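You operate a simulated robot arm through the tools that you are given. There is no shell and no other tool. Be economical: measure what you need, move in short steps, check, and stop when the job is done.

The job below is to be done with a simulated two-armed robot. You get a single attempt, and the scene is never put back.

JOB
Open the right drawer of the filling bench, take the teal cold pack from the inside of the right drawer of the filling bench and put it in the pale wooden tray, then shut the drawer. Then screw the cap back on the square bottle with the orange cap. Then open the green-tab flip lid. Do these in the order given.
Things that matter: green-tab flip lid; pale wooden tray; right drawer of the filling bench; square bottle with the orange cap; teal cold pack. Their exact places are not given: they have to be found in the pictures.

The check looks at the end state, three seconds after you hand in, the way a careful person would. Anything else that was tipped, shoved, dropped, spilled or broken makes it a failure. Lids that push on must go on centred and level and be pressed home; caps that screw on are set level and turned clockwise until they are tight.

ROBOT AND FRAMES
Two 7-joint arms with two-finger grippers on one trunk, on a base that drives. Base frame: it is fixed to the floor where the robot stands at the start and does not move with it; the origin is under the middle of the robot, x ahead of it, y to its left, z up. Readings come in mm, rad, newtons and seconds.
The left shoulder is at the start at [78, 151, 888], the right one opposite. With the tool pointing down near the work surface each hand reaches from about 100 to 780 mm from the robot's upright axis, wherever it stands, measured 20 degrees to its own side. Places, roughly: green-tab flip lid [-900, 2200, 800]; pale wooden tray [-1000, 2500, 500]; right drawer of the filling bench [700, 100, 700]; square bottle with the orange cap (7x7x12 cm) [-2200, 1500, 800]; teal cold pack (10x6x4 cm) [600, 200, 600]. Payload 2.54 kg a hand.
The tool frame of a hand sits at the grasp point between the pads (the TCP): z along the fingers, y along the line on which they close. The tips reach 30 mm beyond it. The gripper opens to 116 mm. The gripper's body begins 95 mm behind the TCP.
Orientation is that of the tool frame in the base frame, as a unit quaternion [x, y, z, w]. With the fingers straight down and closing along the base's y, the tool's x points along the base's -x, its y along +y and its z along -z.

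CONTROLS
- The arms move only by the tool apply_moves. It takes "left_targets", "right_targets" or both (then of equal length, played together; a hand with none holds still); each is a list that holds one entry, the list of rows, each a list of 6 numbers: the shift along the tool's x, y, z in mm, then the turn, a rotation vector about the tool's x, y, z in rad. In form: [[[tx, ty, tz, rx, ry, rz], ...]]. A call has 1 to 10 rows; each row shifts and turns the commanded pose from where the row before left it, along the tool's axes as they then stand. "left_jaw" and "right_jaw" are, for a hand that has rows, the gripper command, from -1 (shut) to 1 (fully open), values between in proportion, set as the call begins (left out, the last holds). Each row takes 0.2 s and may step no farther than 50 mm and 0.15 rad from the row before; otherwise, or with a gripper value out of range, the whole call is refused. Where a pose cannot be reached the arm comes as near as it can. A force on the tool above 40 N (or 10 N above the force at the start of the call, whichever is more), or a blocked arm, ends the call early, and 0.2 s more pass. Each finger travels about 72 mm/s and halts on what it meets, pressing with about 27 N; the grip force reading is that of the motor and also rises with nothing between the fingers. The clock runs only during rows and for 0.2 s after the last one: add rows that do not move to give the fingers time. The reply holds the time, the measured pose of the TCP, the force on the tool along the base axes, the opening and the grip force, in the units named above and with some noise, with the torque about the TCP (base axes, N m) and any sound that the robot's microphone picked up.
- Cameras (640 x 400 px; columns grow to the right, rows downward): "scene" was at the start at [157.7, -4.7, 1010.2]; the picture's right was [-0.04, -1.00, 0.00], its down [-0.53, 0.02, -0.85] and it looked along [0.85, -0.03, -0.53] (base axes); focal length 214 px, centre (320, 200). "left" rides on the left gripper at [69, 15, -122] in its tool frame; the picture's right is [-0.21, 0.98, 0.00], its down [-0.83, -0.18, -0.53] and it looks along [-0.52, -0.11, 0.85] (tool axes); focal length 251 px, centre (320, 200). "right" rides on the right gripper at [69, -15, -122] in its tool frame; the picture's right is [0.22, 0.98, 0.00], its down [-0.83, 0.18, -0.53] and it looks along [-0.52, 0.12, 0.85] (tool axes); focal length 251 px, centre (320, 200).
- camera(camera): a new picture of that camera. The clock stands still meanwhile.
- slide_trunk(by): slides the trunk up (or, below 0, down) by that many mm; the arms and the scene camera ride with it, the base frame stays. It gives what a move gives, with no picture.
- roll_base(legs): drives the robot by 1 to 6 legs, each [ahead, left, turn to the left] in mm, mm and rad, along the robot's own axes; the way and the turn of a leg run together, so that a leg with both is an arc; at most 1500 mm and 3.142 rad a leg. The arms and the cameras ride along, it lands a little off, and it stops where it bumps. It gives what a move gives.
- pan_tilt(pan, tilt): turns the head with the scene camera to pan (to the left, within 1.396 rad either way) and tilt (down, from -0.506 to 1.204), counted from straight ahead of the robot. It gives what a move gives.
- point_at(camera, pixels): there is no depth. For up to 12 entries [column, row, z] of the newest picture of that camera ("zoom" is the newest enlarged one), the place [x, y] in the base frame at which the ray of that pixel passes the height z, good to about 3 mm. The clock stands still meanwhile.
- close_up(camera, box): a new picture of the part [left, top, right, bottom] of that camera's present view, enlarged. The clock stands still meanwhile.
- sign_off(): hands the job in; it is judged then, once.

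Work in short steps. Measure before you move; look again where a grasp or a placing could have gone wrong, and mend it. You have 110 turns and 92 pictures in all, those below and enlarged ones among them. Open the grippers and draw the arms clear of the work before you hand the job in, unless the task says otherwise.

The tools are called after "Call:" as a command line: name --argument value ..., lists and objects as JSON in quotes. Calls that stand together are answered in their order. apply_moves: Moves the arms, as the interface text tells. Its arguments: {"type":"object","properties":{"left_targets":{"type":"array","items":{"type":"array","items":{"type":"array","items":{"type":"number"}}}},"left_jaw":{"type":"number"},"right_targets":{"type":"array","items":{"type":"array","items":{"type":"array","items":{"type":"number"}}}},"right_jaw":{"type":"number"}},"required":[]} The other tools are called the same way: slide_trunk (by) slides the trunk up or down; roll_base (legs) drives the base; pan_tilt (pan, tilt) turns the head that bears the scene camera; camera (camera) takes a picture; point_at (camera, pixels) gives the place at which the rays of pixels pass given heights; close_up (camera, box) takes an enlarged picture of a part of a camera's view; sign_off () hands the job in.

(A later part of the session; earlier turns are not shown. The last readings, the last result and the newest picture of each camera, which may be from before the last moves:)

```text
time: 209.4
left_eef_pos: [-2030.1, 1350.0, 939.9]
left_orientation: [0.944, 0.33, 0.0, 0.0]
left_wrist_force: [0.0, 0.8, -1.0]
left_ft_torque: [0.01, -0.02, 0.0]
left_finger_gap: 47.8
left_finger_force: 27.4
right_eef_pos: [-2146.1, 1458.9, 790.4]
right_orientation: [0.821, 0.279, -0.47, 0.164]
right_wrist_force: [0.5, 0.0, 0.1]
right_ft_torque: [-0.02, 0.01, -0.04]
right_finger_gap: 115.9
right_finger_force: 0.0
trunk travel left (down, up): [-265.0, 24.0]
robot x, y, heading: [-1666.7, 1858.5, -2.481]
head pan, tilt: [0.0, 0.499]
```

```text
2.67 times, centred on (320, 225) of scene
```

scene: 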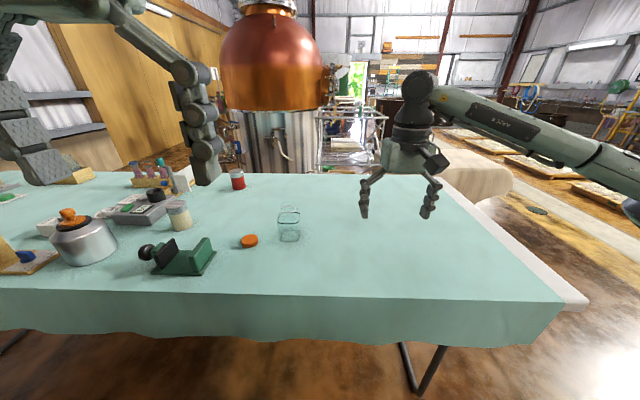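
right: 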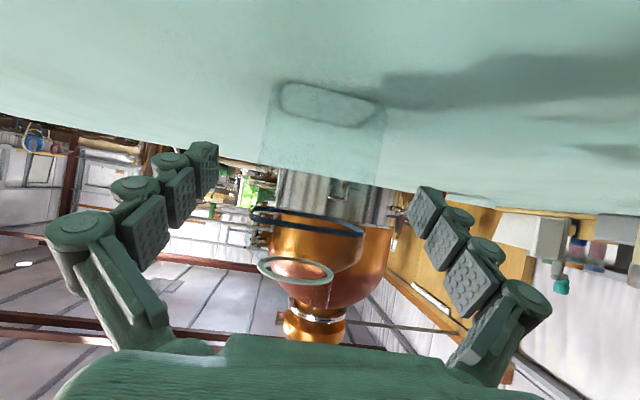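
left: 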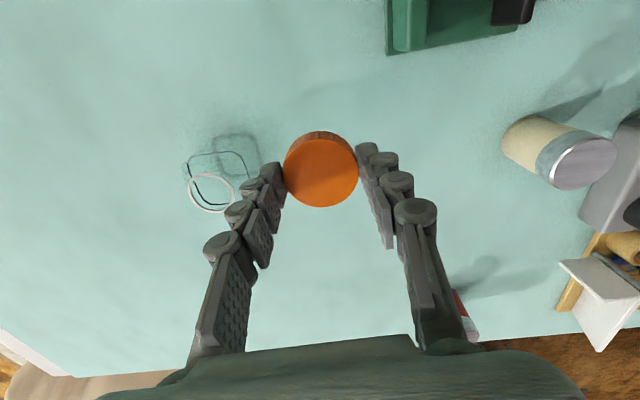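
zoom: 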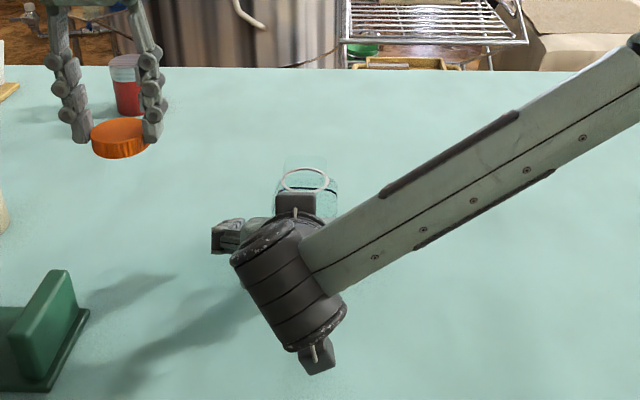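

The bottle is well centred between the fingers. I close the right gripper.

Call:
apply_moves --right_targets '[[[0, 0, 0, 0, 0, 0], [0, 0, 0, 0, 0, 0], [0, 0, 0, 0, 0, 0], [0, 0, 0, 0, 0, 0]]]' --right_jaw -1

Call:
camera --camera "right"

Call:
close_up --camera "left" --box '[60, 60, 380, 260]'

```text
time: 210.4
left_eef_pos: [-2030.9, 1348.4, 941.1]
left_orientation: [0.944, 0.329, 0.0, 0.0]
left_wrist_force: [0.8, -0.4, 0.6]
left_ft_torque: [0.0, 0.0, 0.01]
left_finger_gap: 47.9
left_finger_force: 26.7
right_eef_pos: [-2145.3, 1459.3, 790.2]
right_orientation: [0.822, 0.278, -0.469, 0.163]
right_wrist_force: [-0.8, 0.2, 1.1]
right_ft_torque: [-0.09, -0.02, 0.0]
right_finger_gap: 65.8
right_finger_force: 27.0
trunk travel left (down, up): [-265.0, 24.0]
robot x, y, heading: [-1666.1, 1857.6, -2.479]
head pan, tilt: [0.0, 0.499]
```

```text
23 pictures are left
```

right: 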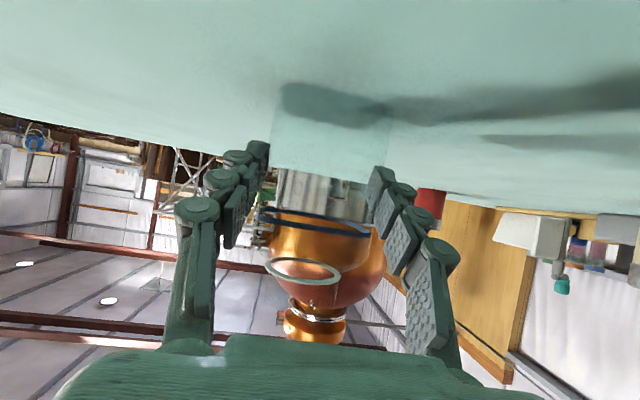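

```text
2.00 times, centred on (220, 160) of left
```

zoom: 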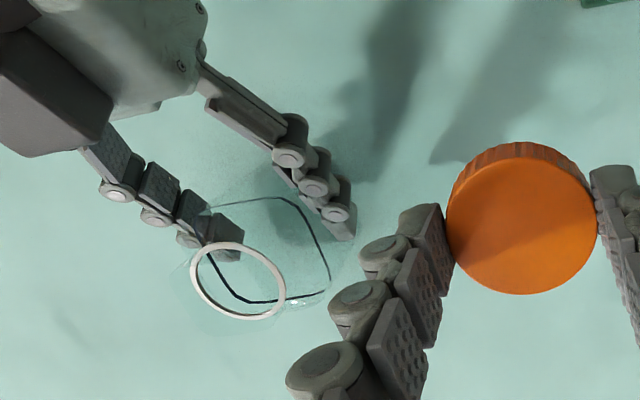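

Bottle held (gap 65.8). I measure the ring in the left camera's frame to align the cap precisely.

Call:
point_at --camera "zoom" --pixels '[[238, 281, 840], [191, 265, 840], [285, 296, 840], [238, 281, 860], [521, 218, 920], [447, 222, 920], [596, 215, 920]]'

```text
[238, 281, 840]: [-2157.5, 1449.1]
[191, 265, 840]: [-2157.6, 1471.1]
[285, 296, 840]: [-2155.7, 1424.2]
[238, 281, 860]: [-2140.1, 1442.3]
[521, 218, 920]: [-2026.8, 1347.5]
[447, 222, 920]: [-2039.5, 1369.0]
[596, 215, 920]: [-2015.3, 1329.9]
```

Aligning: I carry the cap above the bottle (Δ tool x -38, y -158), staying at z≈941, then check.

Call:
apply_moves --left_targets '[[[-9.6, -39.5, 0, 0, 0, 0], [-9.6, -39.5, 0, 0, 0, 0], [-9.6, -39.5, 0, 0, 0, 0], [-9.6, -39.5, 0, 0, 0, 0], [0, 0, 15, 0, 0, 0], [0, 0, 10, 0, 0, 0], [0, 0, 0, 0, 0, 0]]]'

Call:
camera --camera "left"

Call:
close_up --camera "scene" --box '[250, 150, 370, 250]'

```text
time: 212.0
left_eef_pos: [-2159.2, 1448.0, 915.9]
left_orientation: [0.944, 0.33, 0.0, 0.0]
left_wrist_force: [0.0, -0.3, 0.3]
left_ft_torque: [-0.02, 0.02, 0.01]
left_finger_gap: 48.0
left_finger_force: 26.8
right_eef_pos: [-2144.9, 1460.0, 791.4]
right_orientation: [0.822, 0.278, -0.469, 0.163]
right_wrist_force: [0.0, 2.2, 1.3]
right_ft_torque: [-0.06, -0.06, -0.03]
right_finger_gap: 65.4
right_finger_force: 27.3
trunk travel left (down, up): [-265.0, 24.0]
robot x, y, heading: [-1663.4, 1861.6, -2.482]
head pan, tilt: [0.0, 0.499]
```

```text
21 pictures are left
```

left: 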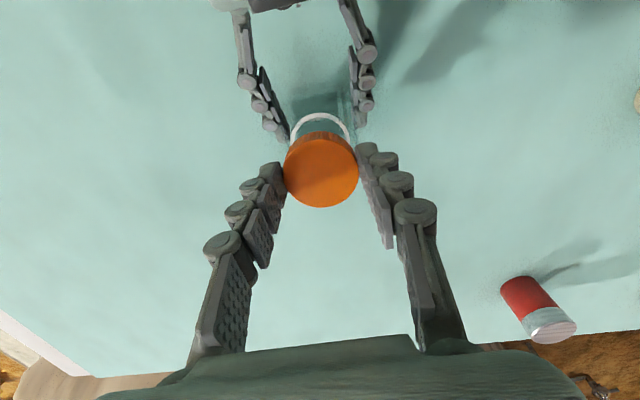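

```text
4.00 times, centred on (310, 200) of scene
```

zoom: 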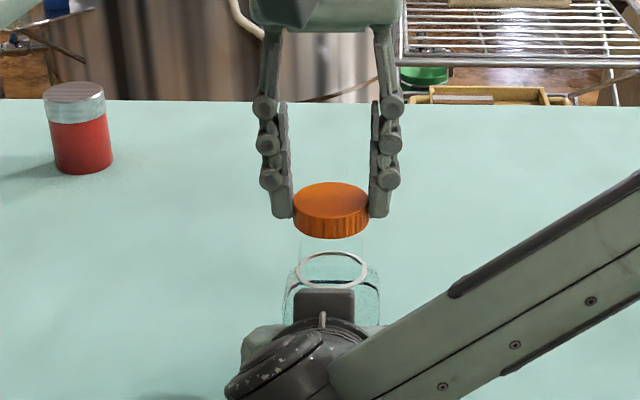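

Lateral alignment is good (cap and ring both at column 331). I check the depth alignment from the ring arc.

Call:
point_at --camera "left" --pixels '[[319, 113, 840], [291, 137, 840], [351, 137, 840], [285, 172, 894], [358, 165, 894], [321, 172, 894]]'

Call:
point_at --camera "zoom" --pixels '[[331, 269, 840], [331, 197, 895], [331, 252, 840], [331, 290, 840]]'

```text
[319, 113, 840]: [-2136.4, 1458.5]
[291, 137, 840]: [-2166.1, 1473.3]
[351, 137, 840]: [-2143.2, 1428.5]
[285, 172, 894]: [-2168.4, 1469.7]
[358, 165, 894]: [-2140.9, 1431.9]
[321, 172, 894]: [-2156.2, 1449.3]
```

```text
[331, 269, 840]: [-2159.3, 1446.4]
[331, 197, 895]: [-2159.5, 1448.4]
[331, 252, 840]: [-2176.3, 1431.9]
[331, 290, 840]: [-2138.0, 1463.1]
```

All agree within ~2 mm. I lower the cap in small steps onto the neck, watching force.

Call:
apply_moves --left_targets '[[[0, 0, 5, 0, 0, 0], [0, 0, 4, 0, 0, 0], [0, 0, 4, 0, 0, 0], [0, 0, 3, 0, 0, 0], [0, 0, 3, 0, 0, 0], [0, 0, 0, 0, 0, 0]]]'

```text
time: 213.4
left_eef_pos: [-2158.1, 1449.2, 895.3]
left_orientation: [0.944, 0.329, 0.0, 0.0]
left_wrist_force: [0.5, 0.3, -0.1]
left_ft_torque: [-0.01, 0.03, 0.01]
left_finger_gap: 47.7
left_finger_force: 27.3
right_eef_pos: [-2145.7, 1460.3, 789.9]
right_orientation: [0.822, 0.278, -0.469, 0.163]
right_wrist_force: [-0.8, 1.6, 1.4]
right_ft_torque: [-0.08, -0.01, -0.06]
right_finger_gap: 65.5
right_finger_force: 26.4
trunk travel left (down, up): [-265.0, 24.0]
robot x, y, heading: [-1661.7, 1858.8, -2.483]
head pan, tilt: [0.0, 0.499]
```

No contact yet at 895; I go on in 2–3 mm steps.

Call:
apply_moves --left_targets '[[[0, 0, 3, 0, 0, 0], [0, 0, 3, 0, 0, 0], [0, 0, 2, 0, 0, 0], [0, 0, 2, 0, 0, 0], [0, 0, 0, 0, 0, 0]]]'

```text
time: 214.6
left_eef_pos: [-2158.6, 1448.6, 889.1]
left_orientation: [0.944, 0.33, -0.001, 0.001]
left_wrist_force: [-3.8, -2.3, 24.1]
left_ft_torque: [0.28, -0.31, 0.04]
left_finger_gap: 48.1
left_finger_force: 26.9
right_eef_pos: [-2145.1, 1461.2, 791.3]
right_orientation: [0.821, 0.28, -0.47, 0.164]
right_wrist_force: [-3.6, -2.1, -4.4]
right_ft_torque: [-0.15, 0.49, 0.04]
right_finger_gap: 65.6
right_finger_force: 26.6
trunk travel left (down, up): [-265.0, 24.0]
robot x, y, heading: [-1664.1, 1857.7, -2.483]
head pan, tilt: [0.0, 0.499]
```

Contact at 889 with 24 N: the cap sits on the thread. I turn clockwise (+z of the tool) 1.2 rad with slight down pressure.

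Call:
apply_moves --left_targets '[[[0, 0, 0, 0, 0, 0.13], [0, 0, 0, 0, 0, 0.13], [0, 0, 0.3, 0, 0, 0.13], [0, 0, 0.3, 0, 0, 0.13], [0, 0, 0.3, 0, 0, 0.13], [0, 0, 0.3, 0, 0, 0.13], [0, 0, 0.3, 0, 0, 0.13], [0, 0, 0.3, 0, 0, 0.13], [0, 0, 0.3, 0, 0, 0.13], [0, 0, 0.3, 0, 0, 0.13]]]'

Call:
camera --camera "left"

```text
time: 216.8
left_eef_pos: [-2159.5, 1447.8, 883.6]
left_orientation: [0.951, -0.31, 0.0, 0.0]
left_wrist_force: [0.0, -0.1, -0.9]
left_ft_torque: [0.0, 0.0, 0.01]
left_finger_gap: 47.7
left_finger_force: 26.9
right_eef_pos: [-2144.9, 1460.1, 790.5]
right_orientation: [0.822, 0.279, -0.469, 0.164]
right_wrist_force: [1.0, -1.1, 1.1]
right_ft_torque: [-0.09, -0.2, -0.08]
right_finger_gap: 65.4
right_finger_force: 26.4
trunk travel left (down, up): [-265.0, 24.0]
robot x, y, heading: [-1663.3, 1857.5, -2.48]
head pan, tilt: [0.0, 0.499]
```

```text
19 pictures are left
```

left: 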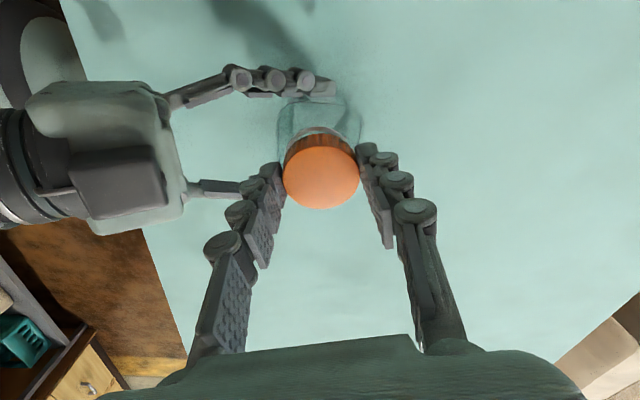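

Rotated 1.3 rad, cap went down 5 mm freely. I continue clockwise.

Call:
apply_moves --left_targets '[[[0, 0, 0.5, 0, 0, 0.13], [0, 0, 0.5, 0, 0, 0.13], [0, 0, 0.5, 0, 0, 0.13], [0, 0, 0.5, 0, 0, 0.13], [0, 0, 0.5, 0, 0, 0.13], [0, 0, 0.5, 0, 0, 0.13], [0, 0, 0.5, 0, 0, 0.13], [0, 0, 0.5, 0, 0, 0.13]]]'

```text
time: 218.6
left_eef_pos: [-2158.9, 1449.1, 882.0]
left_orientation: [-0.67, 0.742, 0.0, -0.001]
left_wrist_force: [-3.7, 0.4, 6.9]
left_ft_torque: [0.16, 0.08, 0.06]
left_finger_gap: 47.9
left_finger_force: 26.9
right_eef_pos: [-2145.5, 1459.4, 790.6]
right_orientation: [0.822, 0.279, -0.469, 0.163]
right_wrist_force: [0.8, -3.8, -0.1]
right_ft_torque: [-0.24, 0.22, -0.03]
right_finger_gap: 65.5
right_finger_force: 26.6
trunk travel left (down, up): [-265.0, 24.0]
robot x, y, heading: [-1661.9, 1857.1, -2.484]
head pan, tilt: [0.0, 0.499]
```

Still low torque (0.06 N m), z=882. I keep turning.

Call:
apply_moves --left_targets '[[[0, 0, 0.3, 0, 0, 0.13], [0, 0, 0.3, 0, 0, 0.13], [0, 0, 0.3, 0, 0, 0.13], [0, 0, 0.3, 0, 0, 0.13], [0, 0, 0.3, 0, 0, 0.13], [0, 0, 0.3, 0, 0, 0.13], [0, 0, 0.3, 0, 0, 0.13], [0, 0, 0.3, 0, 0, 0.13]]]'

Call:
camera --camera "left"

```text
time: 220.4
left_eef_pos: [-2158.1, 1450.3, 880.5]
left_orientation: [-0.213, 0.977, 0.0, -0.001]
left_wrist_force: [-7.7, 15.3, 25.1]
left_ft_torque: [0.61, -0.27, 0.34]
left_finger_gap: 48.4
left_finger_force: 27.0
right_eef_pos: [-2144.1, 1460.5, 790.8]
right_orientation: [0.822, 0.279, -0.47, 0.164]
right_wrist_force: [0.3, -16.8, -6.1]
right_ft_torque: [0.53, 0.48, -0.24]
right_finger_gap: 65.6
right_finger_force: 26.6
trunk travel left (down, up): [-265.0, 24.0]
robot x, y, heading: [-1667.4, 1854.6, -2.478]
head pan, tilt: [0.0, 0.499]
```

```text
18 pictures are left
```

left: 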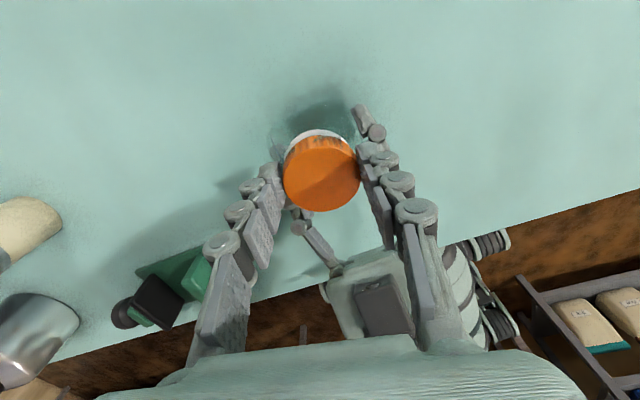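

Torque now 0.34 N m and cap close to the ring. I turn on without more down push to tighten.

Call:
apply_moves --left_targets '[[[0, 0, 0, 0, 0, 0.13], [0, 0, 0, 0, 0, 0.13], [0, 0, 0, 0, 0, 0.13], [0, 0, 0, 0, 0, 0.13]]]'

```text
time: 221.4
left_eef_pos: [-2157.4, 1446.9, 877.8]
left_orientation: [0.043, 0.999, -0.001, 0.001]
left_wrist_force: [-2.4, 8.0, 17.8]
left_ft_torque: [0.44, -0.27, 0.2]
left_finger_gap: 48.2
left_finger_force: 26.8
right_eef_pos: [-2143.7, 1459.6, 791.0]
right_orientation: [0.822, 0.278, -0.469, 0.163]
right_wrist_force: [4.7, -10.7, -3.9]
right_ft_torque: [0.12, -0.21, -0.06]
right_finger_gap: 65.7
right_finger_force: 27.1
trunk travel left (down, up): [-265.0, 24.0]
robot x, y, heading: [-1661.6, 1855.4, -2.476]
head pan, tilt: [0.0, 0.499]
```

Still sinking (877.8) with low torque; continuing clockwise.

Call:
apply_moves --left_targets '[[[0, 0, 0.3, 0, 0, 0.13], [0, 0, 0.3, 0, 0, 0.13], [0, 0, 0.3, 0, 0, 0.13], [0, 0, 0.3, 0, 0, 0.13], [0, 0, 0.3, 0, 0, 0.13], [0, 0, 0.3, 0, 0, 0.13]]]'

```text
time: 222.8
left_eef_pos: [-2158.5, 1448.6, 877.2]
left_orientation: [0.044, 0.999, 0.0, 0.001]
left_wrist_force: [-0.2, -3.7, 4.3]
left_ft_torque: [0.0, -0.11, -0.07]
left_finger_gap: 48.0
left_finger_force: 27.3
left hand out of reach, approached as far as the arm can: row 1, 2, 3, 4, 5, 6
right_eef_pos: [-2144.7, 1461.0, 791.3]
right_orientation: [0.822, 0.278, -0.47, 0.163]
right_wrist_force: [3.4, 3.6, -0.6]
right_ft_torque: [-0.09, -0.42, 0.01]
right_finger_gap: 65.8
right_finger_force: 26.6
trunk travel left (down, up): [-265.0, 24.0]
robot x, y, heading: [-1664.4, 1856.6, -2.479]
head pan, tilt: [0.0, 0.499]
```

Wrist limit reached. I open the left fingers, rotate back 3.0 rad around the cap, and regrip.

Call:
apply_moves --left_targets '[[[0, 0, 0, 0, 0, 0], [0, 0, 0, 0, 0, 0], [0, 0, -2, 0, 0, -0.15], [0, 0, 0, 0, 0, -0.15], [0, 0, 0, 0, 0, -0.15], [0, 0, 0, 0, 0, -0.15], [0, 0, 0, 0, 0, -0.15], [0, 0, 0, 0, 0, -0.15], [0, 0, 0, 0, 0, -0.15], [0, 0, 0, 0, 0, -0.15]]]' --left_jaw 0.25

Call:
apply_moves --left_targets '[[[0, 0, 0, 0, 0, -0.15], [0, 0, 0, 0, 0, -0.15], [0, 0, 0, 0, 0, -0.15], [0, 0, 0, 0, 0, -0.15], [0, 0, 0, 0, 0, -0.15], [0, 0, 0, 0, 0, -0.15], [0, 0, 0, 0, 0, -0.15], [0, 0, 0, 0, 0, -0.15], [0, 0, 0, 0, 0, -0.15], [0, 0, 0, 0, 0, -0.15]]]'

Call:
camera --camera "left"

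```text
time: 225.0
left_eef_pos: [-2158.1, 1447.7, 877.4]
left_orientation: [-0.528, 0.849, 0.0, 0.0]
left_wrist_force: [-0.2, 0.7, 0.3]
left_ft_torque: [0.04, 0.0, -0.01]
left_finger_gap: 72.4
left_finger_force: 0.1
right_eef_pos: [-2144.9, 1460.0, 790.4]
right_orientation: [0.822, 0.278, -0.469, 0.163]
right_wrist_force: [-4.2, -1.1, 6.4]
right_ft_torque: [0.18, 0.08, 0.12]
right_finger_gap: 65.6
right_finger_force: 27.1
trunk travel left (down, up): [-265.0, 24.0]
robot x, y, heading: [-1663.8, 1856.8, -2.479]
head pan, tilt: [0.0, 0.499]
```

```text
time: 227.2
left_eef_pos: [-2158.3, 1448.4, 878.5]
left_orientation: [0.966, -0.26, -0.001, 0.0]
left_wrist_force: [0.9, 1.4, 0.7]
left_ft_torque: [-0.01, -0.03, 0.01]
left_finger_gap: 72.8
left_finger_force: 0.1
right_eef_pos: [-2144.0, 1460.0, 790.2]
right_orientation: [0.822, 0.278, -0.469, 0.163]
right_wrist_force: [-3.2, -1.2, 6.7]
right_ft_torque: [-0.09, 0.12, -0.05]
right_finger_gap: 65.5
right_finger_force: 27.1
trunk travel left (down, up): [-265.0, 24.0]
robot x, y, heading: [-1664.4, 1857.6, -2.48]
head pan, tilt: [0.0, 0.499]
```

```text
17 pictures are left
```

left: 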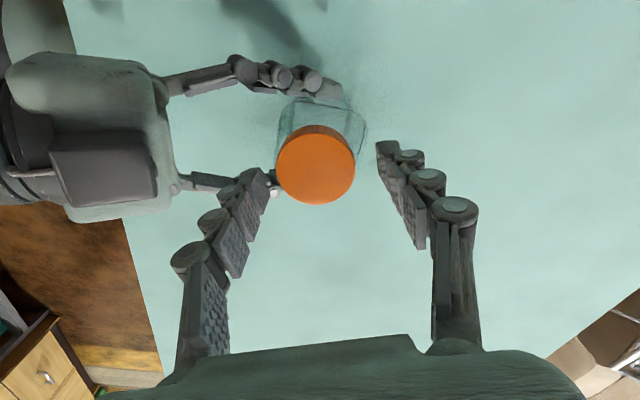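

The cap sits level on the neck. I centre on it (x+4, y-2), close and turn clockwise again.

Call:
apply_moves --left_targets '[[[4, -2, 1, 0, 0, 0], [0, 0, 0, 0, 0, 0], [0, 0, 0, 0, 0, 0], [0, 0, 0, 0, 0, 0]]]' --left_jaw -1

Call:
apply_moves --left_targets '[[[0, 0, 0.3, 0, 0, 0.13], [0, 0, 0.3, 0, 0, 0.13], [0, 0, 0.3, 0, 0, 0.13], [0, 0, 0.3, 0, 0, 0.13], [0, 0, 0.3, 0, 0, 0.13], [0, 0, 0.3, 0, 0, 0.13], [0, 0, 0.3, 0, 0, 0.13], [0, 0, 0.3, 0, 0, 0.13]]]'

```text
time: 228.2
left_eef_pos: [-2153.2, 1449.0, 877.5]
left_orientation: [0.965, -0.262, -0.002, 0.001]
left_wrist_force: [-8.9, -1.0, 3.3]
left_ft_torque: [0.03, 0.21, 0.11]
left_finger_gap: 51.8
left_finger_force: 26.9
right_eef_pos: [-2144.4, 1459.2, 791.4]
right_orientation: [0.822, 0.278, -0.47, 0.163]
right_wrist_force: [3.2, 0.6, 7.0]
right_ft_torque: [-0.23, 0.64, -0.08]
right_finger_gap: 65.6
right_finger_force: 26.4
trunk travel left (down, up): [-265.0, 24.0]
robot x, y, heading: [-1660.6, 1861.1, -2.483]
head pan, tilt: [0.0, 0.499]
```

```text
time: 230.0
left_eef_pos: [-2153.3, 1448.4, 876.5]
left_orientation: [-0.707, 0.708, 0.0, -0.002]
left_wrist_force: [-7.3, 1.0, 19.2]
left_ft_torque: [0.12, 0.21, 0.1]
left_finger_gap: 51.5
left_finger_force: 27.1
right_eef_pos: [-2144.2, 1460.2, 790.2]
right_orientation: [0.822, 0.278, -0.469, 0.163]
right_wrist_force: [5.0, -4.8, 0.1]
right_ft_torque: [-0.15, -0.37, -0.16]
right_finger_gap: 65.4
right_finger_force: 26.8
trunk travel left (down, up): [-265.0, 24.0]
robot x, y, heading: [-1663.3, 1859.5, -2.479]
head pan, tilt: [0.0, 0.499]
```

Not tight yet (0.1 N m). I continue turning.

Call:
apply_moves --left_targets '[[[0, 0, 0, 0, 0, 0.14], [0, 0, 0, 0, 0, 0.14], [0, 0, 0, 0, 0, 0.14], [0, 0, 0, 0, 0, 0.14], [0, 0, 0, 0, 0, 0.14], [0, 0, 0, 0, 0, 0.14], [0, 0, 0, 0, 0, 0.14], [0, 0, 0, 0, 0, 0.14], [0, 0, 0, 0, 0, 0.14], [0, 0, 0, 0, 0, 0.14]]]'

Call:
close_up --camera "scene" --box '[250, 160, 370, 260]'

```text
time: 232.2
left_eef_pos: [-2153.9, 1448.5, 874.9]
left_orientation: [-0.085, 0.996, -0.001, 0.0]
left_wrist_force: [2.1, 1.1, 10.7]
left_ft_torque: [-0.06, -0.05, 0.04]
left_finger_gap: 50.7
left_finger_force: 27.3
right_eef_pos: [-2144.4, 1461.6, 790.7]
right_orientation: [0.822, 0.277, -0.47, 0.162]
right_wrist_force: [2.0, -1.7, -0.5]
right_ft_torque: [0.26, -0.74, -0.13]
right_finger_gap: 65.5
right_finger_force: 26.8
trunk travel left (down, up): [-265.0, 24.0]
robot x, y, heading: [-1665.7, 1859.4, -2.478]
head pan, tilt: [0.0, 0.499]
```

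```text
4.00 times, centred on (310, 210) of scene
```

zoom: 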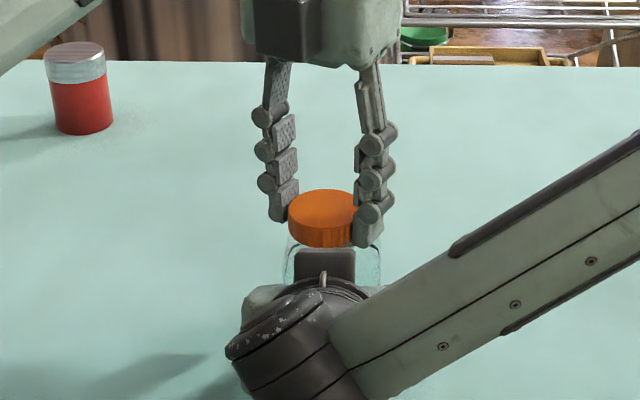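

Still no stop torque, and the grip gap (51) suggests the tips touched the neck ring. I reopen, raise 5 mm, rotate back and grip again.

Call:
apply_moves --left_targets '[[[0, 0, 0, 0, 0, 0], [0, 0, 0, 0, 0, 0], [0, 0, -5, 0, 0, -0.15], [0, 0, 0, 0, 0, -0.15], [0, 0, 0, 0, 0, -0.15], [0, 0, 0, 0, 0, -0.15], [0, 0, 0, 0, 0, -0.15], [0, 0, 0, 0, 0, -0.15], [0, 0, 0, 0, 0, -0.15], [0, 0, 0, 0, 0, -0.15]]]' --left_jaw 0.25

Call:
apply_moves --left_targets '[[[0, 0, 0, 0, 0, -0.15], [0, 0, 0, 0, 0, -0.15], [0, 0, 0, 0, 0, -0.15], [0, 0, 0, 0, 0, -0.15], [0, 0, 0, 0, 0, -0.15], [0, 0, 0, 0, 0, -0.15], [0, 0, 0, 0, 0, -0.15], [0, 0, 0, 0, 0, -0.15], [0, 0, 0, 0, 0, -0.15], [0, 0, 0, 0, 0, -0.15]]]'

Call:
camera --camera "left"

```text
time: 234.4
left_eef_pos: [-2155.5, 1447.5, 879.1]
left_orientation: [-0.634, 0.773, 0.0, 0.0]
left_wrist_force: [0.1, -0.4, -0.7]
left_ft_torque: [-0.02, 0.0, 0.02]
left_finger_gap: 72.6
left_finger_force: 0.0
right_eef_pos: [-2144.3, 1459.5, 790.5]
right_orientation: [0.822, 0.279, -0.469, 0.164]
right_wrist_force: [-4.1, -0.5, 5.4]
right_ft_torque: [0.1, 0.08, 0.05]
right_finger_gap: 65.6
right_finger_force: 26.7
trunk travel left (down, up): [-265.0, 24.0]
robot x, y, heading: [-1661.9, 1858.8, -2.481]
head pan, tilt: [0.0, 0.499]
```

```text
time: 236.6
left_eef_pos: [-2154.7, 1448.3, 880.1]
left_orientation: [0.991, -0.134, 0.0, 0.0]
left_wrist_force: [0.3, -0.3, -0.1]
left_ft_torque: [0.0, 0.0, 0.01]
left_finger_gap: 72.5
left_finger_force: 0.0
right_eef_pos: [-2144.2, 1459.0, 792.6]
right_orientation: [0.822, 0.279, -0.469, 0.164]
right_wrist_force: [-4.3, -2.3, 6.9]
right_ft_torque: [0.01, -0.06, -0.02]
right_finger_gap: 65.9
right_finger_force: 27.2
trunk travel left (down, up): [-265.0, 24.0]
robot x, y, heading: [-1662.4, 1854.0, -2.478]
head pan, tilt: [0.0, 0.499]
```

```text
15 pictures are left
```

left: 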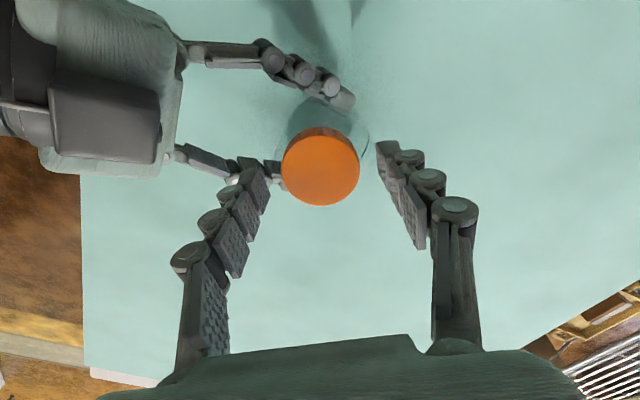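

Cap is centred. I regrip 5 mm higher and turn clockwise through the full stroke, watching the torque.

Call:
apply_moves --left_targets '[[[2, 0, 0, 0, 0, 0], [0, 0, 0, 0, 0, 0], [0, 0, 0, 0, 0, 0], [0, 0, 0, 0, 0, 0]]]' --left_jaw -1

Call:
apply_moves --left_targets '[[[0, 0, 0.2, 0, 0, 0.14], [0, 0, 0.2, 0, 0, 0.14], [0, 0, 0.2, 0, 0, 0.14], [0, 0, 0.2, 0, 0, 0.14], [0, 0, 0.2, 0, 0, 0.14], [0, 0, 0.2, 0, 0, 0.14], [0, 0, 0.2, 0, 0, 0.14], [0, 0, 0.2, 0, 0, 0.14], [0, 0, 0.2, 0, 0, 0.14], [0, 0, 0.2, 0, 0, 0.14]]]'

Call:
apply_moves --left_targets '[[[0, 0, 0, 0, 0, 0.14], [0, 0, 0, 0, 0, 0.14], [0, 0, 0, 0, 0, 0.14], [0, 0, 0, 0, 0, 0.14], [0, 0, 0, 0, 0, 0.14], [0, 0, 0, 0, 0, 0.14], [0, 0, 0, 0, 0, 0.14], [0, 0, 0, 0, 0, 0.14], [0, 0, 0, 0, 0, 0.14]]]'

```text
time: 237.6
left_eef_pos: [-2151.5, 1447.3, 880.6]
left_orientation: [0.991, -0.136, -0.001, 0.0]
left_wrist_force: [-5.2, 0.2, 0.1]
left_ft_torque: [-0.01, 0.18, 0.05]
left_finger_gap: 51.3
left_finger_force: 26.9
right_eef_pos: [-2144.4, 1459.1, 791.2]
right_orientation: [0.822, 0.278, -0.469, 0.162]
right_wrist_force: [0.9, -1.0, 7.4]
right_ft_torque: [-0.01, 0.31, -0.05]
right_finger_gap: 65.5
right_finger_force: 27.0
trunk travel left (down, up): [-265.0, 24.0]
robot x, y, heading: [-1662.1, 1859.7, -2.483]
head pan, tilt: [0.0, 0.499]
```

```text
time: 239.8
left_eef_pos: [-2151.2, 1449.2, 879.8]
left_orientation: [-0.669, 0.744, 0.001, -0.001]
left_wrist_force: [-12.8, -6.7, 22.1]
left_ft_torque: [-0.28, 0.69, 0.18]
left_finger_gap: 51.1
left_finger_force: 27.0
right_eef_pos: [-2143.3, 1460.4, 791.9]
right_orientation: [0.822, 0.278, -0.47, 0.162]
right_wrist_force: [8.2, 3.8, 0.4]
right_ft_torque: [0.0, 0.14, -0.19]
right_finger_gap: 65.6
right_finger_force: 27.1
trunk travel left (down, up): [-265.0, 24.0]
robot x, y, heading: [-1659.0, 1858.0, -2.48]
head pan, tilt: [0.0, 0.499]
```

```text
time: 241.8
left_eef_pos: [-2151.8, 1446.4, 877.7]
left_orientation: [-0.106, 0.994, -0.001, -0.001]
left_wrist_force: [-12.2, -3.6, 16.0]
left_ft_torque: [-0.22, 0.3, 0.3]
left_finger_gap: 51.7
left_finger_force: 26.8
right_eef_pos: [-2143.3, 1461.3, 791.6]
right_orientation: [0.823, 0.278, -0.469, 0.162]
right_wrist_force: [12.2, 2.7, 0.2]
right_ft_torque: [-0.13, 0.11, -0.16]
right_finger_gap: 65.7
right_finger_force: 26.6
trunk travel left (down, up): [-265.0, 24.0]
robot x, y, heading: [-1661.5, 1852.7, -2.479]
head pan, tilt: [0.0, 0.499]
```

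Torque has grown to 0.3 N m but not a hard stop. I do one more stroke, re-centred 4 mm, in one go.

Call:
apply_moves --left_targets '[[[0, 0, 0, 0, 0, 0], [0, 0, 0, 0, 0, 0], [0, 0, 0, 0, 0, -0.15], [0, 0, 0, 0, 0, -0.15], [0, 0, 0, 0, 0, -0.15], [0, 0, 0, 0, 0, -0.15], [0, 0, 0, 0, 0, -0.15], [0, 0, 0, 0, 0, -0.15], [0, 0, 0, 0, 0, -0.15], [0, 0, 0, 0, 0, -0.15]]]' --left_jaw 0.25

Call:
apply_moves --left_targets '[[[0, 0, 0, 0, 0, -0.15], [0, 0, 0, 0, 0, -0.15], [0, 0, 0, 0, 0, -0.15], [0, 0, 0, 0, 0, -0.15], [0, 0, 0, 0, 0, -0.15], [0, 0, 0, 0, 0, -0.15], [0, 0, 0, 0, 0, -0.15], [0, 0, 0, 0, 0, -0.15], [0, 0, 0, 0, 0, -0.15], [-4, 0, 0, 0, 0, -0.15]]]'

Call:
apply_moves --left_targets '[[[0, 0, 0, 0, 0, 0], [0, 0, 0, 0, 0, 0], [0, 0, 0, 0, 0, 0], [0, 0, 0, 0, 0, 0]]]' --left_jaw -1

Call:
apply_moves --left_targets '[[[0, 0, 0, 0, 0, 0.14], [0, 0, 0, 0, 0, 0.14], [0, 0, 0, 0, 0, 0.14], [0, 0, 0, 0, 0, 0.14], [0, 0, 0, 0, 0, 0.14], [0, 0, 0, 0, 0, 0.14], [0, 0, 0, 0, 0, 0.14], [0, 0, 0, 0, 0, 0.14], [0, 0, 0, 0, 0, 0.14], [0, 0, 0, 0, 0, 0.14]]]'

Call:
apply_moves --left_targets '[[[0, 0, 0, 0, 0, 0.14], [0, 0, 0, 0, 0, 0.14], [0, 0, 0, 0, 0, 0.14], [0, 0, 0, 0, 0, 0.14], [0, 0, 0, 0, 0, 0.14], [0, 0, 0, 0, 0, 0.14], [0, 0, 0, 0, 0, 0.14], [0, 0, 0, 0, 0, 0.14], [0, 0, 0, 0, 0, 0.14]]]'

Call:
camera --camera "left"

```text
time: 244.0
left_eef_pos: [-2151.0, 1447.9, 876.9]
left_orientation: [-0.649, 0.761, 0.0, 0.0]
left_wrist_force: [-0.2, 0.2, 0.6]
left_ft_torque: [-0.02, -0.01, 0.01]
left_finger_gap: 72.7
left_finger_force: 0.1
right_eef_pos: [-2144.8, 1460.2, 790.6]
right_orientation: [0.822, 0.277, -0.469, 0.162]
right_wrist_force: [-4.2, -0.5, 4.9]
right_ft_torque: [-0.2, -0.13, -0.08]
right_finger_gap: 65.4
right_finger_force: 26.8
trunk travel left (down, up): [-265.0, 24.0]
robot x, y, heading: [-1664.7, 1855.6, -2.478]
head pan, tilt: [0.0, 0.499]
```

```text
time: 246.2
left_eef_pos: [-2156.0, 1449.0, 877.0]
left_orientation: [0.993, -0.115, 0.0, -0.001]
left_wrist_force: [0.6, 0.6, -0.5]
left_ft_torque: [-0.02, 0.0, 0.01]
left_finger_gap: 72.5
left_finger_force: 0.0
right_eef_pos: [-2144.8, 1459.6, 790.5]
right_orientation: [0.822, 0.279, -0.469, 0.164]
right_wrist_force: [-2.4, -1.9, 6.6]
right_ft_torque: [-0.15, -0.17, -0.08]
right_finger_gap: 65.6
right_finger_force: 27.0
trunk travel left (down, up): [-265.0, 24.0]
robot x, y, heading: [-1663.4, 1857.9, -2.476]
head pan, tilt: [0.0, 0.499]
```

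```text
time: 247.2
left_eef_pos: [-2155.8, 1448.4, 877.0]
left_orientation: [0.993, -0.117, 0.0, 0.0]
left_wrist_force: [0.1, 0.4, 0.9]
left_ft_torque: [0.0, 0.02, 0.05]
left_finger_gap: 47.8
left_finger_force: 27.1
right_eef_pos: [-2143.9, 1459.6, 791.6]
right_orientation: [0.822, 0.279, -0.469, 0.164]
right_wrist_force: [-1.8, -1.6, 7.5]
right_ft_torque: [-0.03, -0.13, -0.04]
right_finger_gap: 65.7
right_finger_force: 26.7
trunk travel left (down, up): [-265.0, 24.0]
robot x, y, heading: [-1666.4, 1858.8, -2.48]
head pan, tilt: [0.0, 0.499]
```

```text
time: 249.4
left_eef_pos: [-2155.7, 1449.9, 877.6]
left_orientation: [-0.684, 0.729, 0.0, 0.0]
left_wrist_force: [-2.6, 6.3, 1.4]
left_ft_torque: [0.13, 0.07, 0.03]
left_finger_gap: 48.1
left_finger_force: 27.1
right_eef_pos: [-2144.2, 1460.2, 791.3]
right_orientation: [0.822, 0.279, -0.47, 0.164]
right_wrist_force: [0.1, -4.8, 4.6]
right_ft_torque: [0.39, -0.07, 0.08]
right_finger_gap: 65.3
right_finger_force: 27.6
trunk travel left (down, up): [-265.0, 24.0]
robot x, y, heading: [-1666.0, 1857.5, -2.485]
head pan, tilt: [0.0, 0.499]
```

```text
time: 251.4
left_eef_pos: [-2156.3, 1449.1, 877.7]
left_orientation: [-0.124, 0.992, 0.0, 0.001]
left_wrist_force: [-0.7, -1.2, 1.1]
left_ft_torque: [-0.02, 0.01, 0.03]
left_finger_gap: 48.0
left_finger_force: 27.3
right_eef_pos: [-2144.1, 1459.1, 792.6]
right_orientation: [0.822, 0.279, -0.469, 0.163]
right_wrist_force: [2.9, -0.4, 4.3]
right_ft_torque: [-0.25, -0.45, -0.04]
right_finger_gap: 65.4
right_finger_force: 27.0
trunk travel left (down, up): [-265.0, 24.0]
robot x, y, heading: [-1662.7, 1859.5, -2.479]
head pan, tilt: [0.0, 0.499]
```

```text
14 pictures are left
```

left: 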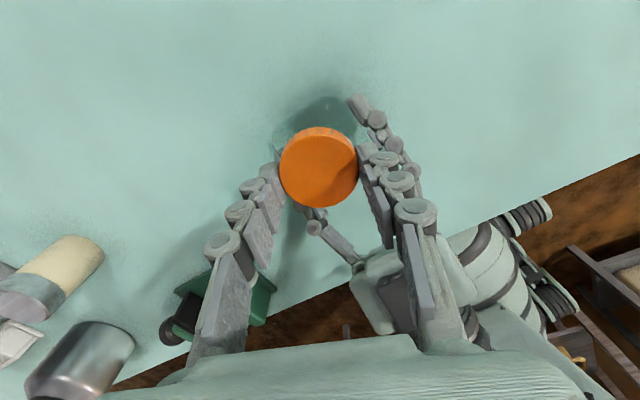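

Grip gap is right again (48) yet torque is low, so I need a clear look at the seating. I open, lift the left hand away and take close-ups.

Call:
apply_moves --left_targets '[[[0, 0, 0, 0, 0, 0], [0, 0, 0, 0, 0, 0], [0, 0, -30, 0, 0, -0.15], [0, 0, -30, 0, 0, -0.15], [0, 0, -30, 0, 0, -0.15], [0, 0, -20, 0, 0, -0.15], [0, 0, 0, 0, 0, -0.15], [0, 0, 0, 0, 0, -0.15], [0, 0, 0, 0, 0, -0.15], [0, 0, 0, 0, 0, -0.15]]]' --left_jaw 0.25

Call:
apply_moves --left_targets '[[[0, 0, 0, 0, 0, -0.15], [0, 0, 0, 0, 0, -0.15], [0, 0, 0, 0, 0, -0.15], [0, 0, 0, 0, 0, -0.15], [0, 0, 0, 0, 0, -0.15], [0, 0, 0, 0, 0, -0.15], [0, 0, 0, 0, 0, -0.15], [0, 0, 0, 0, 0, -0.15], [0, 0, 0, 0, 0, -0.15], [0, 0, 0, 0, 0, -0.15]]]'

Call:
close_up --camera "scene" --box '[280, 190, 340, 240]'

Call:
camera --camera "right"

```text
time: 253.6
left_eef_pos: [-2155.7, 1451.0, 987.2]
left_orientation: [-0.663, 0.749, 0.0, 0.001]
left_wrist_force: [0.6, 1.2, 0.5]
left_ft_torque: [0.0, 0.04, -0.02]
left_finger_gap: 72.6
left_finger_force: 0.1
right_eef_pos: [-2144.4, 1460.1, 790.7]
right_orientation: [0.822, 0.278, -0.469, 0.162]
right_wrist_force: [1.8, -0.3, 4.2]
right_ft_torque: [0.12, -0.19, -0.03]
right_finger_gap: 65.5
right_finger_force: 26.6
trunk travel left (down, up): [-265.0, 24.0]
robot x, y, heading: [-1662.7, 1855.7, -2.479]
head pan, tilt: [0.0, 0.499]
```

```text
time: 255.8
left_eef_pos: [-2154.9, 1449.9, 988.7]
left_orientation: [0.995, -0.096, 0.0, 0.0]
left_wrist_force: [0.0, 0.2, -0.3]
left_ft_torque: [0.01, -0.01, -0.03]
left_finger_gap: 72.5
left_finger_force: 0.1
right_eef_pos: [-2144.5, 1459.6, 789.8]
right_orientation: [0.822, 0.278, -0.469, 0.163]
right_wrist_force: [0.1, 0.9, 2.2]
right_ft_torque: [0.1, -0.13, -0.02]
right_finger_gap: 65.4
right_finger_force: 27.0
trunk travel left (down, up): [-265.0, 24.0]
robot x, y, heading: [-1661.8, 1859.4, -2.482]
head pan, tilt: [0.0, 0.499]
```

```text
8.00 times, centred on (310, 215) of scene
```

zoom: 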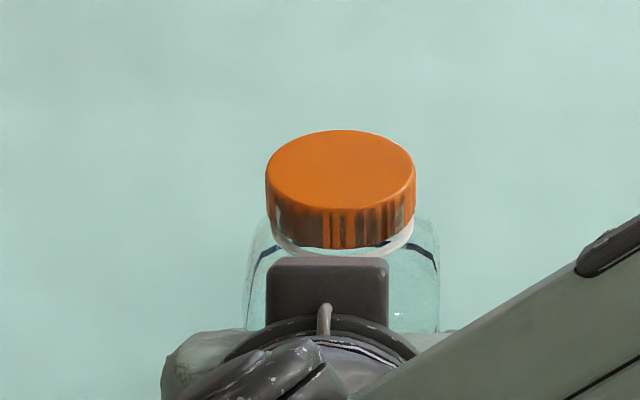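

```text
12 pictures are left
```

right: 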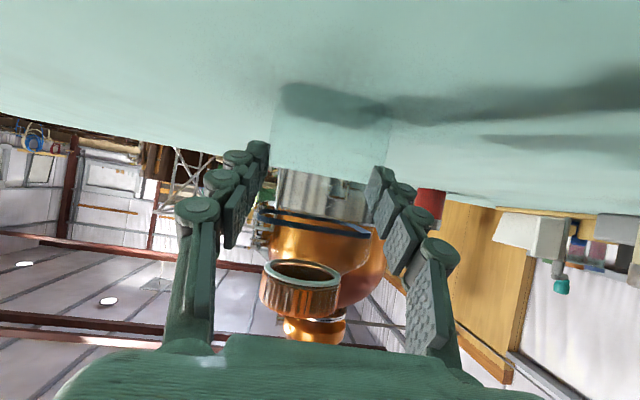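

The cap sits level just at the neck ring. I do a further full tightening stroke with light down pressure and read the torque.

Call:
apply_moves --left_targets '[[[0, 0, 40, 0, 0, 0], [0, 0, 40, 0, 0, 0], [0, 0, 30, 0, 0, 0], [0, 0, 0, 0, 0, 0]]]'

Call:
apply_moves --left_targets '[[[0, 0, 0, 0, 0, 0], [0, 0, 0, 0, 0, 0], [0, 0, 0, 0, 0, 0], [0, 0, 2, 0, 0, 0]]]' --left_jaw -1

Call:
apply_moves --left_targets '[[[0, 0, 0.3, 0, 0, 0.14], [0, 0, 0.3, 0, 0, 0.14], [0, 0, 0.3, 0, 0, 0.14], [0, 0, 0.3, 0, 0, 0.14], [0, 0, 0.3, 0, 0, 0.14], [0, 0, 0.3, 0, 0, 0.14], [0, 0, 0.3, 0, 0, 0.14], [0, 0, 0.3, 0, 0, 0.14], [0, 0, 0.3, 0, 0, 0.14], [0, 0, 0.3, 0, 0, 0.14]]]'

Call:
apply_moves --left_targets '[[[0, 0, 0.2, 0, 0, 0.14], [0, 0, 0.2, 0, 0, 0.14], [0, 0, 0.2, 0, 0, 0.14], [0, 0, 0.2, 0, 0, 0.14], [0, 0, 0.2, 0, 0, 0.14], [0, 0, 0.2, 0, 0, 0.14], [0, 0, 0.2, 0, 0, 0.14], [0, 0, 0.2, 0, 0, 0.14], [0, 0, 0.2, 0, 0, 0.14], [0, 0, 0.2, 0, 0, 0.14]]]'

```text
time: 256.8
left_eef_pos: [-2155.5, 1448.4, 873.2]
left_orientation: [0.995, -0.096, 0.0, -0.001]
left_wrist_force: [0.1, 1.1, 0.4]
left_ft_torque: [0.04, -0.04, 0.01]
left_finger_gap: 72.6
left_finger_force: 0.0
right_eef_pos: [-2144.3, 1460.7, 790.0]
right_orientation: [0.822, 0.279, -0.47, 0.163]
right_wrist_force: [1.1, 1.5, 1.6]
right_ft_torque: [0.16, -0.15, -0.02]
right_finger_gap: 65.6
right_finger_force: 26.8
trunk travel left (down, up): [-265.0, 24.0]
robot x, y, heading: [-1662.2, 1855.6, -2.48]
head pan, tilt: [0.0, 0.499]
```

```text
time: 257.8
left_eef_pos: [-2155.9, 1448.4, 875.8]
left_orientation: [0.995, -0.097, -0.001, 0.0]
left_wrist_force: [1.2, -0.4, 4.1]
left_ft_torque: [-0.09, -0.03, -0.01]
left_finger_gap: 51.7
left_finger_force: 27.2
right_eef_pos: [-2144.7, 1460.0, 790.6]
right_orientation: [0.822, 0.279, -0.469, 0.163]
right_wrist_force: [-1.2, -0.6, 0.2]
right_ft_torque: [0.02, -0.28, -0.06]
right_finger_gap: 65.4
right_finger_force: 26.8
trunk travel left (down, up): [-265.0, 24.0]
robot x, y, heading: [-1665.0, 1853.9, -2.477]
head pan, tilt: [0.0, 0.499]
```

```text
time: 260.0
left_eef_pos: [-2155.3, 1448.6, 874.9]
left_orientation: [-0.699, 0.715, 0.0, -0.003]
left_wrist_force: [-6.1, -18.9, 23.6]
left_ft_torque: [-0.61, 0.34, 0.03]
left_finger_gap: 51.5
left_finger_force: 27.0
right_eef_pos: [-2143.6, 1461.6, 790.5]
right_orientation: [0.822, 0.279, -0.469, 0.163]
right_wrist_force: [2.4, 17.1, -1.9]
right_ft_torque: [0.1, 0.3, -0.02]
right_finger_gap: 65.7
right_finger_force: 26.9
trunk travel left (down, up): [-265.0, 24.0]
robot x, y, heading: [-1665.7, 1860.4, -2.482]
head pan, tilt: [0.0, 0.499]
```

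```text
time: 262.2
left_eef_pos: [-2155.8, 1451.1, 873.0]
left_orientation: [-0.072, 0.997, 0.0, -0.002]
left_wrist_force: [-13.9, 3.7, 23.3]
left_ft_torque: [0.16, 0.32, -0.02]
left_finger_gap: 51.2
left_finger_force: 26.7
right_eef_pos: [-2143.5, 1460.0, 791.7]
right_orientation: [0.822, 0.279, -0.469, 0.165]
right_wrist_force: [10.5, 3.7, -3.0]
right_ft_torque: [0.71, 0.27, 0.34]
right_finger_gap: 65.4
right_finger_force: 27.1
trunk travel left (down, up): [-265.0, 24.0]
robot x, y, heading: [-1662.7, 1859.1, -2.483]
head pan, tilt: [0.0, 0.499]
```

Gap 51 suggests the tips were on the ring, not the cap, in this stroke. I regrip 7 mm higher and turn once more.

Call:
apply_moves --left_targets '[[[0, 0, 0, 0, 0, 0], [0, 0, 0, 0, 0, 0], [0, 0, -8, 0, 0, -0.15], [0, 0, 0, 0, 0, -0.15], [0, 0, 0, 0, 0, -0.15], [0, 0, 0, 0, 0, -0.15], [0, 0, 0, 0, 0, -0.15], [0, 0, 0, 0, 0, -0.15], [0, 0, 0, 0, 0, -0.15], [0, 0, 0, 0, 0, -0.15]]]' --left_jaw 0.25

Call:
apply_moves --left_targets '[[[0, 0, 0, 0, 0, -0.15], [0, 0, 0, 0, 0, -0.15], [0, 0, 0, 0, 0, -0.15], [0, 0, 0, 0, 0, -0.15], [0, 0, 0, 0, 0, -0.15], [0, 0, 0, 0, 0, -0.15], [0, 0, 0, 0, 0, -0.15], [0, 0, 0, 0, 0, -0.15], [0, 0, 0, 0, 0, -0.15], [0, 0, 0, 0, 0, -0.15]]]'

Call:
apply_moves --left_targets '[[[0, 0, 0, 0, 0, 0], [0, 0, 0, 0, 0, 0], [0, 0, 0, 0, 0, 0], [0, 0, 0, 0, 0, 0]]]' --left_jaw -1

Call:
apply_moves --left_targets '[[[0, 0, 0.4, 0, 0, 0.14], [0, 0, 0.4, 0, 0, 0.14], [0, 0, 0.4, 0, 0, 0.14], [0, 0, 0.4, 0, 0, 0.14], [0, 0, 0.4, 0, 0, 0.14], [0, 0, 0.3, 0, 0, 0.14], [0, 0, 0.3, 0, 0, 0.14], [0, 0, 0.3, 0, 0, 0.14], [0, 0, 0.3, 0, 0, 0.14], [0, 0, 0.3, 0, 0, 0.14]]]'

Call:
apply_moves --left_targets '[[[0, 0, 0.2, 0, 0, 0.14], [0, 0, 0.2, 0, 0, 0.14], [0, 0, 0.2, 0, 0, 0.14], [0, 0, 0.2, 0, 0, 0.14], [0, 0, 0.2, 0, 0, 0.14], [0, 0, 0.2, 0, 0, 0.14], [0, 0, 0.2, 0, 0, 0.14], [0, 0, 0.2, 0, 0, 0.14], [0, 0, 0.2, 0, 0, 0.14]]]'

Call:
close_up --camera "scene" --box '[280, 190, 340, 240]'

```text
time: 264.4
left_eef_pos: [-2155.7, 1448.2, 879.4]
left_orientation: [-0.625, 0.78, 0.0, 0.0]
left_wrist_force: [0.5, 0.4, -0.5]
left_ft_torque: [0.01, 0.01, -0.02]
left_finger_gap: 72.3
left_finger_force: 0.0
right_eef_pos: [-2144.8, 1460.1, 791.7]
right_orientation: [0.821, 0.278, -0.471, 0.164]
right_wrist_force: [-5.3, -2.7, 9.7]
right_ft_torque: [0.18, 0.15, 0.1]
right_finger_gap: 65.1
right_finger_force: 26.5
trunk travel left (down, up): [-265.0, 24.0]
robot x, y, heading: [-1667.5, 1855.7, -2.478]
head pan, tilt: [0.0, 0.499]
```

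```text
time: 266.6
left_eef_pos: [-2155.4, 1449.1, 878.0]
left_orientation: [0.989, -0.146, -0.001, 0.0]
left_wrist_force: [0.3, 0.1, -0.4]
left_ft_torque: [0.0, 0.01, 0.0]
left_finger_gap: 72.7
left_finger_force: 0.0
right_eef_pos: [-2144.9, 1459.4, 790.6]
right_orientation: [0.821, 0.279, -0.47, 0.164]
right_wrist_force: [-4.2, -2.1, 12.7]
right_ft_torque: [0.25, 0.19, 0.1]
right_finger_gap: 65.5
right_finger_force: 27.1
trunk travel left (down, up): [-265.0, 24.0]
robot x, y, heading: [-1665.6, 1854.0, -2.481]
head pan, tilt: [0.0, 0.499]
```

```text
time: 267.6
left_eef_pos: [-2154.4, 1450.9, 878.9]
left_orientation: [0.989, -0.147, 0.001, -0.001]
left_wrist_force: [5.0, 13.2, 3.5]
left_ft_torque: [0.68, -0.56, -0.01]
left_finger_gap: 48.4
left_finger_force: 26.9
right_eef_pos: [-2145.1, 1459.1, 790.7]
right_orientation: [0.822, 0.279, -0.469, 0.164]
right_wrist_force: [-8.4, -11.9, 4.9]
right_ft_torque: [0.47, -0.06, 0.15]
right_finger_gap: 65.6
right_finger_force: 26.6
trunk travel left (down, up): [-265.0, 24.0]
robot x, y, heading: [-1664.6, 1855.0, -2.479]
head pan, tilt: [0.0, 0.499]
```

```text
time: 269.8
left_eef_pos: [-2155.4, 1449.0, 876.5]
left_orientation: [-0.662, 0.75, 0.001, -0.002]
left_wrist_force: [-13.7, -2.8, 19.9]
left_ft_torque: [-0.13, 0.46, 0.01]
left_finger_gap: 48.1
left_finger_force: 27.7
right_eef_pos: [-2144.2, 1460.5, 790.9]
right_orientation: [0.822, 0.279, -0.468, 0.163]
right_wrist_force: [6.8, 0.7, -2.3]
right_ft_torque: [-0.3, 0.16, -0.07]
right_finger_gap: 65.4
right_finger_force: 26.9
trunk travel left (down, up): [-265.0, 24.0]
robot x, y, heading: [-1664.4, 1861.7, -2.484]
head pan, tilt: [0.0, 0.499]
```

```text
time: 271.8
left_eef_pos: [-2156.1, 1450.1, 871.2]
left_orientation: [-0.091, 0.996, 0.001, 0.002]
left_wrist_force: [-7.5, 10.3, 0.5]
left_ft_torque: [0.2, 0.06, 0.48]
left_finger_gap: 49.5
left_finger_force: 26.6
right_eef_pos: [-2143.9, 1458.9, 791.2]
right_orientation: [0.822, 0.278, -0.47, 0.163]
right_wrist_force: [7.6, -8.2, -3.1]
right_ft_torque: [0.57, 0.4, -0.31]
right_finger_gap: 65.4
right_finger_force: 27.2
trunk travel left (down, up): [-265.0, 24.0]
robot x, y, heading: [-1666.7, 1855.0, -2.481]
head pan, tilt: [0.0, 0.499]
```

```text
8.00 times, centred on (310, 215) of scene
```

zoom: 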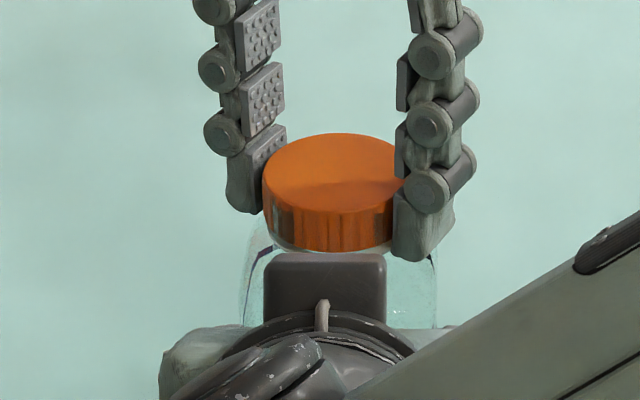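

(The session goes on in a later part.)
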